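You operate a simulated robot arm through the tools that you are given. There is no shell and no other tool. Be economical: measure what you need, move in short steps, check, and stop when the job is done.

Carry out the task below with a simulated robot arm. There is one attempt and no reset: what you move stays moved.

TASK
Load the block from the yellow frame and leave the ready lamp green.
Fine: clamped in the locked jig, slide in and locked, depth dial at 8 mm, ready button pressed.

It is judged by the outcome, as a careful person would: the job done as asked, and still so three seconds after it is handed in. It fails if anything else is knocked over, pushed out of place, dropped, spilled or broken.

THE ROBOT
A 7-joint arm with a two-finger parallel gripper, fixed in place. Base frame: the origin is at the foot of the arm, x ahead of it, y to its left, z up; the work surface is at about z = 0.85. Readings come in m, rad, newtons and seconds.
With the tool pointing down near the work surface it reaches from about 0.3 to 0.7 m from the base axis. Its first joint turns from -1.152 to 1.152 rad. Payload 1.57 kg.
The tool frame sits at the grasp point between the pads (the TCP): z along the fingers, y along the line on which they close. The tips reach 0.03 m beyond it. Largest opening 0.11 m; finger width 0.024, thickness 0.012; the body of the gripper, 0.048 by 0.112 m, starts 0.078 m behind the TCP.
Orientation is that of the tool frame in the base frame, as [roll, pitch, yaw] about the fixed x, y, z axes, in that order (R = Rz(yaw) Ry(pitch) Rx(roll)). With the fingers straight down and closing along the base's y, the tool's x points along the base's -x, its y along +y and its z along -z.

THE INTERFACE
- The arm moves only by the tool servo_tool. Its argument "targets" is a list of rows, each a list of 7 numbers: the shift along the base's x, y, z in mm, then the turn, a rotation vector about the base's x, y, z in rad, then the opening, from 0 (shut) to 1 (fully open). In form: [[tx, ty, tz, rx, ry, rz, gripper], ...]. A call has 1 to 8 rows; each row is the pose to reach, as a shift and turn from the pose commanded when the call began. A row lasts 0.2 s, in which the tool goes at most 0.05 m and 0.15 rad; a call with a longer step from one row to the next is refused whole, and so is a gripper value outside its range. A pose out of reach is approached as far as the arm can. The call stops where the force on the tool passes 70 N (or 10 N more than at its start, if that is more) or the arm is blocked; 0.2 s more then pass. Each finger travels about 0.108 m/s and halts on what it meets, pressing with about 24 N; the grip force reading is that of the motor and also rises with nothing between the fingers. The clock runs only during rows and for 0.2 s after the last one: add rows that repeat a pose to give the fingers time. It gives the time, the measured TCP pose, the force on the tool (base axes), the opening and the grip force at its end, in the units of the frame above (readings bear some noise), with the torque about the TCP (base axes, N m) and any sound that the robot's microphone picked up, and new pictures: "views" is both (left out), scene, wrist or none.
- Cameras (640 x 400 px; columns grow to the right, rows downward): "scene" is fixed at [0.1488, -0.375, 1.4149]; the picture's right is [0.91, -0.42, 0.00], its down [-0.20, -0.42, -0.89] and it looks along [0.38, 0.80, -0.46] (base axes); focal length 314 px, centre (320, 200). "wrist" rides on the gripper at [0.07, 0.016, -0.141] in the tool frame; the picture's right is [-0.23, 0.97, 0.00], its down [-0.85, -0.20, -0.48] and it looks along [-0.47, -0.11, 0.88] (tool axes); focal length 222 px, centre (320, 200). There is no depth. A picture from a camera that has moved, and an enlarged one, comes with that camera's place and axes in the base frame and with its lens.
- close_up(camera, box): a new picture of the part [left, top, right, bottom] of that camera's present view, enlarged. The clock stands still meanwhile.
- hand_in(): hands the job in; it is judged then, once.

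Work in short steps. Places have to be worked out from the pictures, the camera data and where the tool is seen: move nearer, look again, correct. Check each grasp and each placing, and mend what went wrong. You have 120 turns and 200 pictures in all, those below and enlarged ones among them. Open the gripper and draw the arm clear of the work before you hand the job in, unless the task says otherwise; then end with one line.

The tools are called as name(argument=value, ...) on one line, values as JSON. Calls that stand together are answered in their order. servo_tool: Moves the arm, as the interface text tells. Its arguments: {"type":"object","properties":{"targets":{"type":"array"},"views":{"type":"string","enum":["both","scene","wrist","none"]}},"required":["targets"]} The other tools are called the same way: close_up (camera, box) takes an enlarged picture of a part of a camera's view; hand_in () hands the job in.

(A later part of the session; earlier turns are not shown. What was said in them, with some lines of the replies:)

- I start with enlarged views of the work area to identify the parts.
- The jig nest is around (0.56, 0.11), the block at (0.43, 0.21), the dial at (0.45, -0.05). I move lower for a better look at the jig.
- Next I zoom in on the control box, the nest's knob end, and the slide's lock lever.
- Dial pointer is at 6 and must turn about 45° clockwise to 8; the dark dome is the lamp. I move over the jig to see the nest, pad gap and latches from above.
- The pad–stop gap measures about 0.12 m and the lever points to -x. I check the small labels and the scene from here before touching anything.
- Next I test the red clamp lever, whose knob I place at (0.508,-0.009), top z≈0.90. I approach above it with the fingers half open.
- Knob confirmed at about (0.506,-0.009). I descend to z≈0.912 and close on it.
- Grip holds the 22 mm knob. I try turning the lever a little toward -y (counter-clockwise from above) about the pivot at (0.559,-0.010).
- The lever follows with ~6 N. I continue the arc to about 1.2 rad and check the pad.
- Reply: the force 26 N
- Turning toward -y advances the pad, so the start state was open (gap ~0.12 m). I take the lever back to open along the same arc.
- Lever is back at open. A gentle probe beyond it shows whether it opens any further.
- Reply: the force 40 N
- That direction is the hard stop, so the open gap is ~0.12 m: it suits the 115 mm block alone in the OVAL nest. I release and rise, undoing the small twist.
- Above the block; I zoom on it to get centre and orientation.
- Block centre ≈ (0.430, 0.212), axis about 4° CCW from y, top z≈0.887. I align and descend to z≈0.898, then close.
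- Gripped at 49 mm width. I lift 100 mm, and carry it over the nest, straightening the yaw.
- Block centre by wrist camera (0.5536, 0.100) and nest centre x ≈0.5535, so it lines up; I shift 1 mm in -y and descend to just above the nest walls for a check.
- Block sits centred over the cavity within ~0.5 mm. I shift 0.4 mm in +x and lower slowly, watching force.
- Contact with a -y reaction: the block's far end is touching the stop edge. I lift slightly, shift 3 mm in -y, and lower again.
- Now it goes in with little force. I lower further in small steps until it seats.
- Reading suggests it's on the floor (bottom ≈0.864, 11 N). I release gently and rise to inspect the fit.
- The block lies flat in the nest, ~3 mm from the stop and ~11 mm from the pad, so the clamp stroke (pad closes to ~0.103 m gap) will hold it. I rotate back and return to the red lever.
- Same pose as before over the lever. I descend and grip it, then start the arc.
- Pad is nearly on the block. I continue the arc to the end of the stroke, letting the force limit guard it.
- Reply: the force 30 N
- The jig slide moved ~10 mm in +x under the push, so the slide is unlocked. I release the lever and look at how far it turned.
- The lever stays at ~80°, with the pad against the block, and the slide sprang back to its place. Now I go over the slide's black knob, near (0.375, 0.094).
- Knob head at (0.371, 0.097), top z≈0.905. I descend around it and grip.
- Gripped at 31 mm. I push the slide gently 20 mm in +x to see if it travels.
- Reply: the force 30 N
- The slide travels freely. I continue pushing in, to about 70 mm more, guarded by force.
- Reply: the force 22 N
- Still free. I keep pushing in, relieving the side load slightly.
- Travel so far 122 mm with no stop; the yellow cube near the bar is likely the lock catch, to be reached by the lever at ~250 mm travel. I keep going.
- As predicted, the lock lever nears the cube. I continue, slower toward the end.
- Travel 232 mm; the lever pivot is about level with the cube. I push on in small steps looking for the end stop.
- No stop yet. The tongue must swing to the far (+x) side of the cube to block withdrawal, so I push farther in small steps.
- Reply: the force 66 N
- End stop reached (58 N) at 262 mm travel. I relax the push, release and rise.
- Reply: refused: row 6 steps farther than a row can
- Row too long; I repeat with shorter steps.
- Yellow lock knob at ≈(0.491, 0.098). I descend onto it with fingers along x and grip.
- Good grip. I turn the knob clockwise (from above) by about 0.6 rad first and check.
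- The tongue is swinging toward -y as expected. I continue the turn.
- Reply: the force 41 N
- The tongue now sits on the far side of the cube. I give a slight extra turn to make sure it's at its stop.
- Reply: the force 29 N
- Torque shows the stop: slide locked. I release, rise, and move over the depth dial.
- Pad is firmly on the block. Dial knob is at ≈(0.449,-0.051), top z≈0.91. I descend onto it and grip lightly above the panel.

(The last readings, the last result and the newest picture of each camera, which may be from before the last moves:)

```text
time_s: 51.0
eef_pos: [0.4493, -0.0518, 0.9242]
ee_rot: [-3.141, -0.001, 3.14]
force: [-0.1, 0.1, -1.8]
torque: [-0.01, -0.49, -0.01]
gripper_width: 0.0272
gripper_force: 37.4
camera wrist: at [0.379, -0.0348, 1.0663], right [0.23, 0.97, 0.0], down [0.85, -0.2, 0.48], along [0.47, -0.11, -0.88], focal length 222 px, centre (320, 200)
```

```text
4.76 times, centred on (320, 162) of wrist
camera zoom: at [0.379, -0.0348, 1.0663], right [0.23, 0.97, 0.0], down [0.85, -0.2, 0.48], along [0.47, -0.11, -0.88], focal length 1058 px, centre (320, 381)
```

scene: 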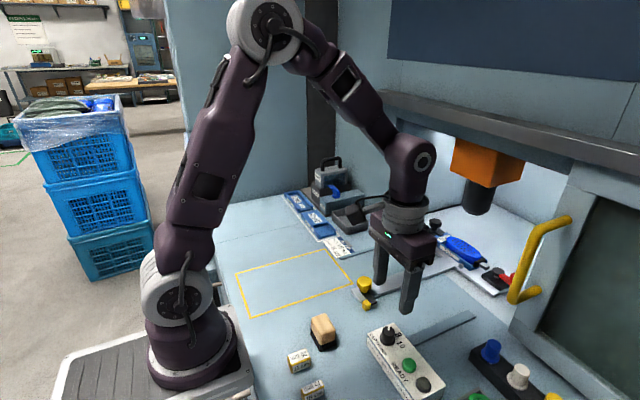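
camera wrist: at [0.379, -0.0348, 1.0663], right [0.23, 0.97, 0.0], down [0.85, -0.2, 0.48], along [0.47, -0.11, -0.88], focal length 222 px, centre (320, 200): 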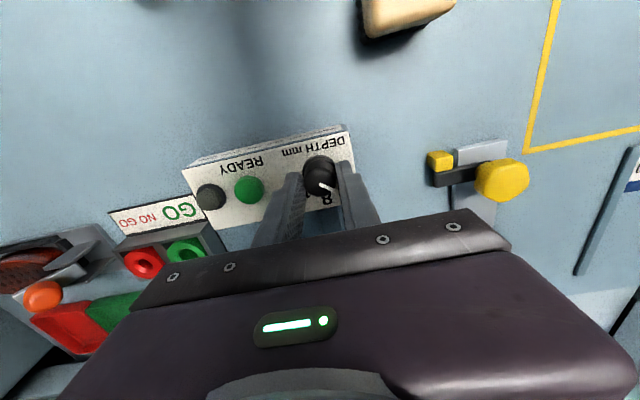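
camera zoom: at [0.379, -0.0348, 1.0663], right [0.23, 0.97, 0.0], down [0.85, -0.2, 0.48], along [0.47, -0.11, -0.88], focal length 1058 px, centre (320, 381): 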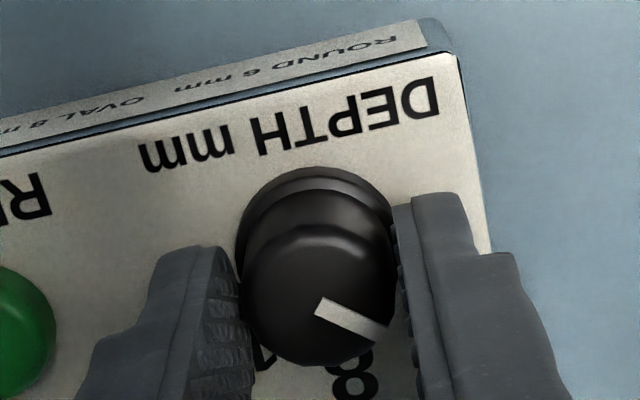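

Knob gripped (27 mm). I turn it clockwise by 45° (−0.785 rad).

servo_tool(targets=[[0, 0, 0, 0, 0, -0.15, 0.05], [0, 0, 0, 0, 0, -0.3, 0.05], [0, 0, 0, 0, 0, -0.45, 0.05], [0, 0, 0, 0, 0, -0.6, 0.05], [0, 0, 0, 0, 0, -0.75, 0.05], [0, 0, 0, 0, 0, -0.785, 0.05]], views="none")

servo_tool(targets=[[0, 0, 0, 0, 0, 0, 0.35], [0, 0, 0, 0, 0, 0, 0.4], [0, 0, 40, 0, 0, 0, 0.4], [0, 0, 85, 0, 0, 0.15, 0.4], [0, 0, 100, 0, 0, 0.3, 0.4], [0, 0, 100, 0, 0, 0.45, 0.4], [0, 0, 100, 0, 0, 0.6, 0.4], [0, 0, 100, 0, 0, 0.75, 0.4]], views="wrist")

close_up(camera="wrist", box=[220, 100, 380, 220])

close_up(camera="scene", box=[350, 310, 450, 400])

```text
time_s: 52.4
eef_pos: [0.4479, -0.0522, 0.9242]
ee_rot: [-3.141, 0.002, 2.352]
force: [-3.1, -6.9, 1.4]
torque: [-0.12, 0.18, -0.03]
gripper_width: 0.0272
gripper_force: 38.0
```

```text
time_s: 54.2
eef_pos: [0.4503, -0.0521, 1.0248]
ee_rot: [3.142, -0.001, 3.107]
force: [-0.3, 0.3, -0.4]
torque: [0.0, 0.04, -0.01]
gripper_width: 0.0439
gripper_force: 0.0
camera wrist: at [0.3797, -0.033, 1.1666], right [0.26, 0.97, 0.0], down [0.85, -0.23, 0.48], along [0.46, -0.12, -0.88], focal length 222 px, centre (320, 200)
```

wrist: 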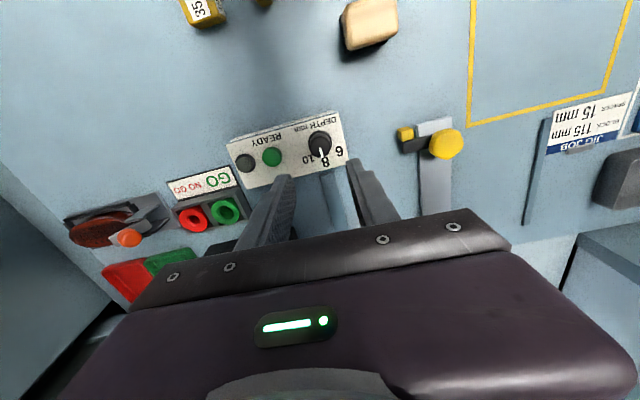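

```text
3.33 times, centred on (300, 160) of wrist
camera zoom: at [0.3797, -0.033, 1.1666], right [0.26, 0.97, 0.0], down [0.85, -0.23, 0.48], along [0.46, -0.12, -0.88], focal length 740 px, centre (387, 333)
```

zoom: 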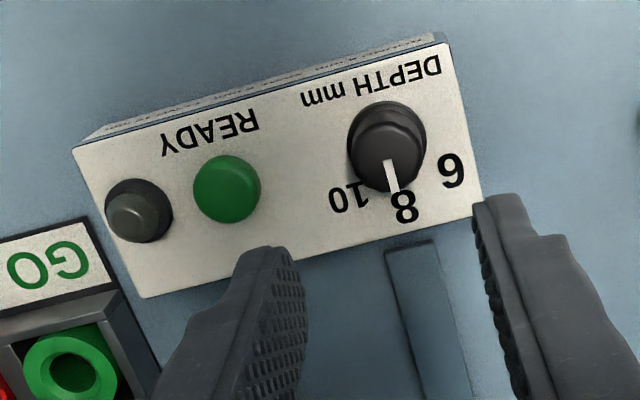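

```text
4.44 times, centred on (400, 355) of scene
camera zoom: at [0.1488, -0.375, 1.4149], right [0.91, -0.42, 0.0], down [-0.2, -0.42, -0.89], along [0.38, 0.8, -0.46], focal length 1395 px, centre (-36, -489)
```

zoom: 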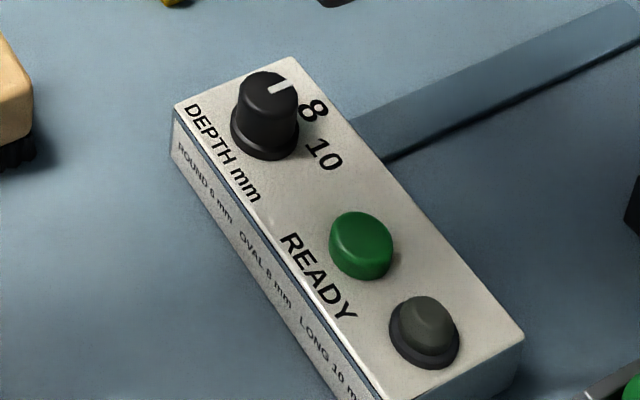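

The pointer looks at or near 8; I zoom tightly to verify its angle.

close_up(camera="wrist", box=[295, 120, 355, 180])

close_up(camera="scene", box=[370, 315, 430, 355])

```text
6.67 times, centred on (325, 150) of wrist
camera zoom: at [0.3797, -0.033, 1.1666], right [0.26, 0.97, 0.0], down [0.85, -0.23, 0.48], along [0.46, -0.12, -0.88], focal length 1481 px, centre (287, 533)
```

zoom: 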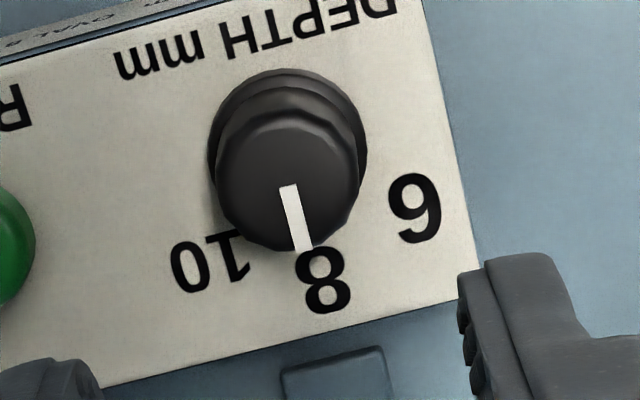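

```text
10.00 times, centred on (400, 335) of scene
camera zoom: at [0.1488, -0.375, 1.4149], right [0.91, -0.42, 0.0], down [-0.2, -0.42, -0.89], along [0.38, 0.8, -0.46], focal length 3140 px, centre (-480, -1150)
```

zoom: 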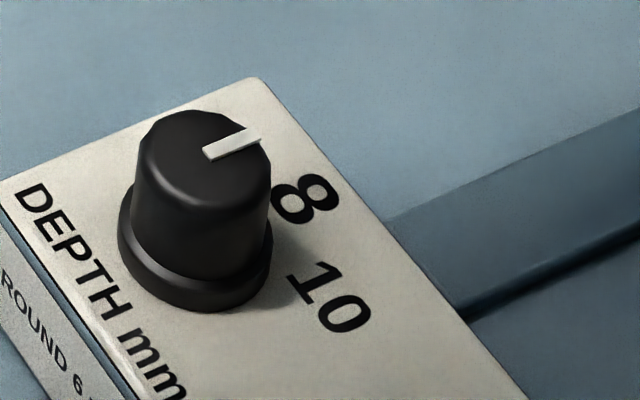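

The pointer is parallel to the box's x edge, right at 8. Next, fingers shut, I move over the green READY button at ≈(0.447,-0.112).

servo_tool(targets=[[-1, -30, 0, 0, 0, 0.035, 0], [-2.5, -60, 0, 0, 0, 0.035, 0], [-2.5, -60, -40, 0, 0, 0.035, 0], [-2.5, -60, -75, 0, 0, 0.035, 0], [-2.5, -60, -75, 0, 0, 0.035, 0]], views="wrist")

close_up(camera="scene", box=[360, 310, 460, 400])

```text
time_s: 55.4
eef_pos: [0.4465, -0.1125, 0.9493]
ee_rot: [3.141, 0.0, 3.139]
force: [0.4, 0.3, 0.0]
torque: [0.0, 0.0, 0.0]
gripper_width: 0.0
gripper_force: 21.0
camera wrist: at [0.3766, -0.0952, 1.0915], right [0.23, 0.97, 0.0], down [0.85, -0.2, 0.48], along [0.47, -0.11, -0.88], focal length 222 px, centre (320, 200)
```

wrist: 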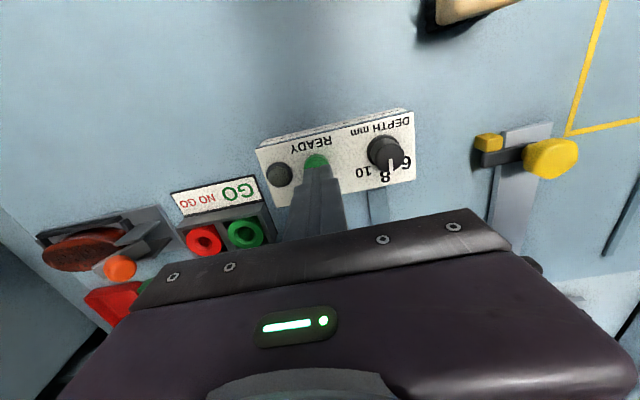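

```text
4.44 times, centred on (410, 355) of scene
camera zoom: at [0.1488, -0.375, 1.4149], right [0.91, -0.42, 0.0], down [-0.2, -0.42, -0.89], along [0.38, 0.8, -0.46], focal length 1395 px, centre (-80, -489)
```

zoom: 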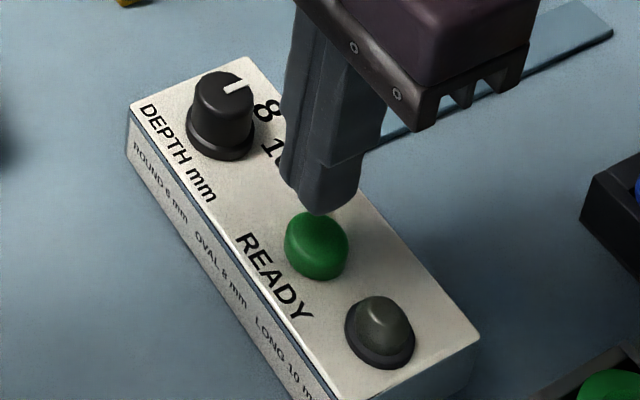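

Aligned over the button. I press down slowly.

servo_tool(targets=[[0, -0.5, -15, 0, 0, 0, 0], [0, -0.5, -22, 0, 0, 0, 0], [0, -0.5, -26, 0, 0, 0, 0], [0, -0.5, -29, 0, 0, 0, 0]], views="none")

close_up(camera="scene", box=[360, 310, 460, 400])

```text
time_s: 56.4
eef_pos: [0.4457, -0.1118, 0.9201]
ee_rot: [3.141, 0.0, 3.139]
force: [0.8, -0.3, 3.0]
torque: [-0.02, -0.06, 0.03]
gripper_width: 0.0
gripper_force: 21.4
heard: click
```

```text
4.44 times, centred on (410, 355) of scene
camera zoom: at [0.1488, -0.375, 1.4149], right [0.91, -0.42, 0.0], down [-0.2, -0.42, -0.89], along [0.38, 0.8, -0.46], focal length 1395 px, centre (-80, -489)
```

zoom: 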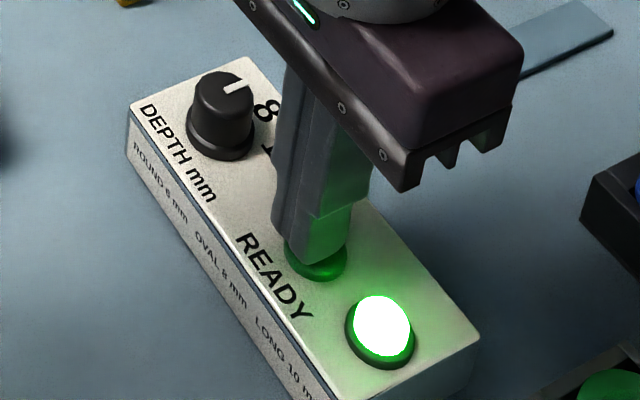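

A click, and the lamp is green. I lift off, open the gripper, and check that the lamp and everything else stay as they are.

servo_tool(targets=[[0, 0, 30, 0, 0, 0, 0], [0, 0, 75, 0, 0, 0, 0.3], [-10, 20, 120, 0, 0, 0, 1], [-20, 50, 155, 0, 0, 0, 1], [-30, 80, 190, 0, 0, 0, 1], [-40, 90, 220, 0, 0, 0, 1], [-40, 90, 220, 0, 0, 0, 1], [-40, 90, 220, 0, 0, 0, 1]], views="both")

close_up(camera="scene", box=[340, 210, 540, 400])

close_up(camera="scene", box=[415, 215, 535, 305])

```text
refused: row 3 steps farther than a row can; nothing moved
```

```text
2.11 times, centred on (440, 305) of scene
camera zoom: at [0.1488, -0.375, 1.4149], right [0.91, -0.42, 0.0], down [-0.2, -0.42, -0.89], along [0.38, 0.8, -0.46], focal length 661 px, centre (67, -21)
```

zoom: 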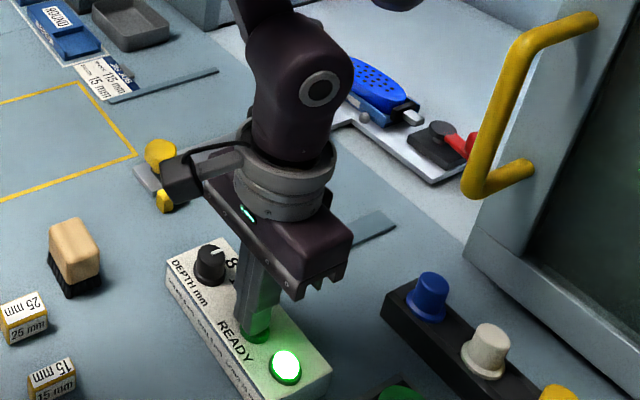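

```text
4.44 times, centred on (475, 260) of scene
camera zoom: at [0.1488, -0.375, 1.4149], right [0.91, -0.42, 0.0], down [-0.2, -0.42, -0.89], along [0.38, 0.8, -0.46], focal length 1395 px, centre (-369, -67)
```

zoom: 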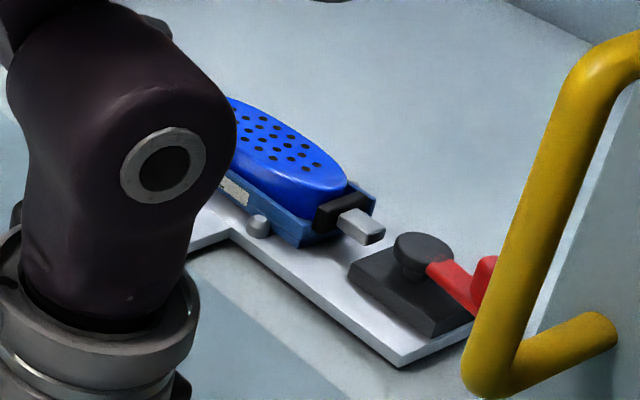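

One row was too long; I retract with shorter steps.

servo_tool(targets=[[0, 0, 30, 0, 0, 0, 0], [0, 0, 70, 0, 0, 0, 0.3], [-5, 10, 110, 0, 0, 0, 1], [-10, 30, 145, 0, 0, 0, 1], [-20, 55, 180, 0, 0, 0, 1], [-30, 80, 215, 0, 0, 0, 1], [-30, 80, 215, 0, 0, 0, 1], [-30, 80, 215, 0, 0, 0, 1]], views="both")

close_up(camera="scene", box=[340, 210, 540, 400])

close_up(camera="scene", box=[415, 215, 515, 295])

```text
time_s: 58.2
eef_pos: [0.4174, -0.0304, 1.1352]
ee_rot: [3.141, 0.0, 3.14]
force: [0.0, -0.9, 0.5]
torque: [0.02, 0.02, -0.01]
gripper_width: 0.1102
gripper_force: 0.0
camera wrist: at [0.3475, -0.0142, 1.2775], right [0.23, 0.97, 0.0], down [0.85, -0.2, 0.48], along [0.47, -0.11, -0.88], focal length 222 px, centre (320, 200)
```

scene: 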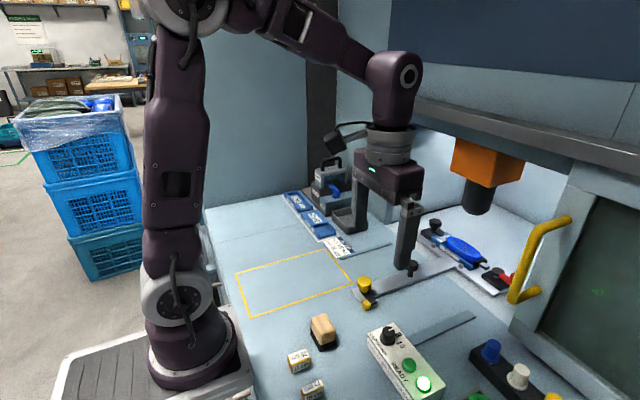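
wrist: 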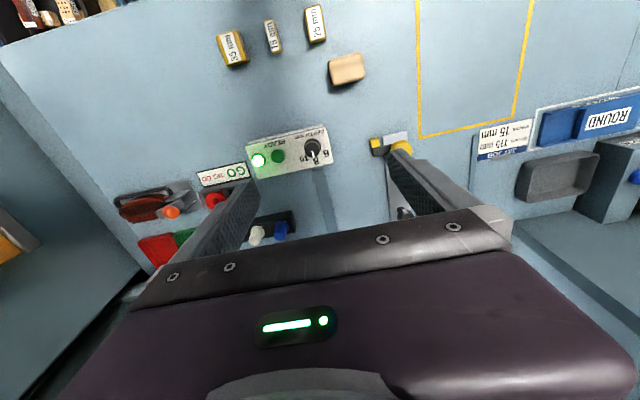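

```text
2.11 times, centred on (440, 305) of scene
camera zoom: at [0.1488, -0.375, 1.4149], right [0.91, -0.42, 0.0], down [-0.2, -0.42, -0.89], along [0.38, 0.8, -0.46], focal length 661 px, centre (67, -21)
```

zoom: 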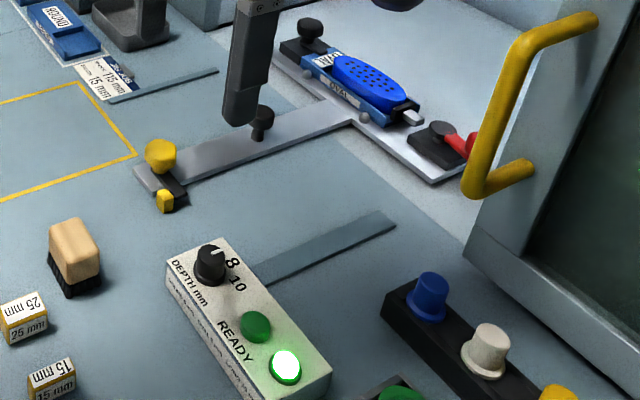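

```text
5.00 times, centred on (465, 255) of scene
camera zoom: at [0.1488, -0.375, 1.4149], right [0.91, -0.42, 0.0], down [-0.2, -0.42, -0.89], along [0.38, 0.8, -0.46], focal length 1570 px, centre (-405, -75)
```

zoom: 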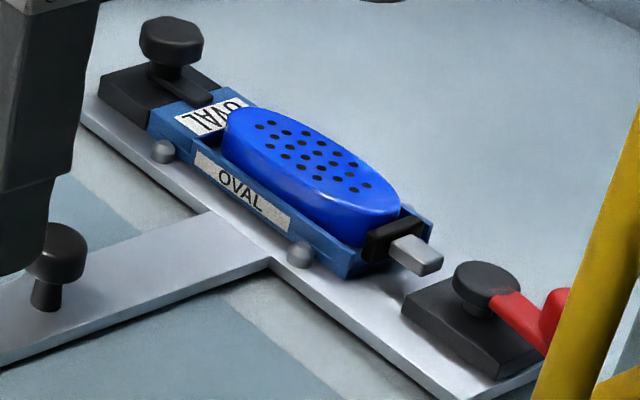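

The lamp stays green, the block is clamped in the OVAL jig, the slide is in and locked, the dial reads 8, and the arm is clear. I hand in.

hand_in()

```text
The job is handed in.
```

The job is handed in: the block from the yellow frame is clamped in the locked OVAL jig, the slide is in and locked, the dial is at 8 mm, and the ready lamp was green at the last check. I did not use the 15 mm spacer named on the job card, because the OVAL jig had no room for it.
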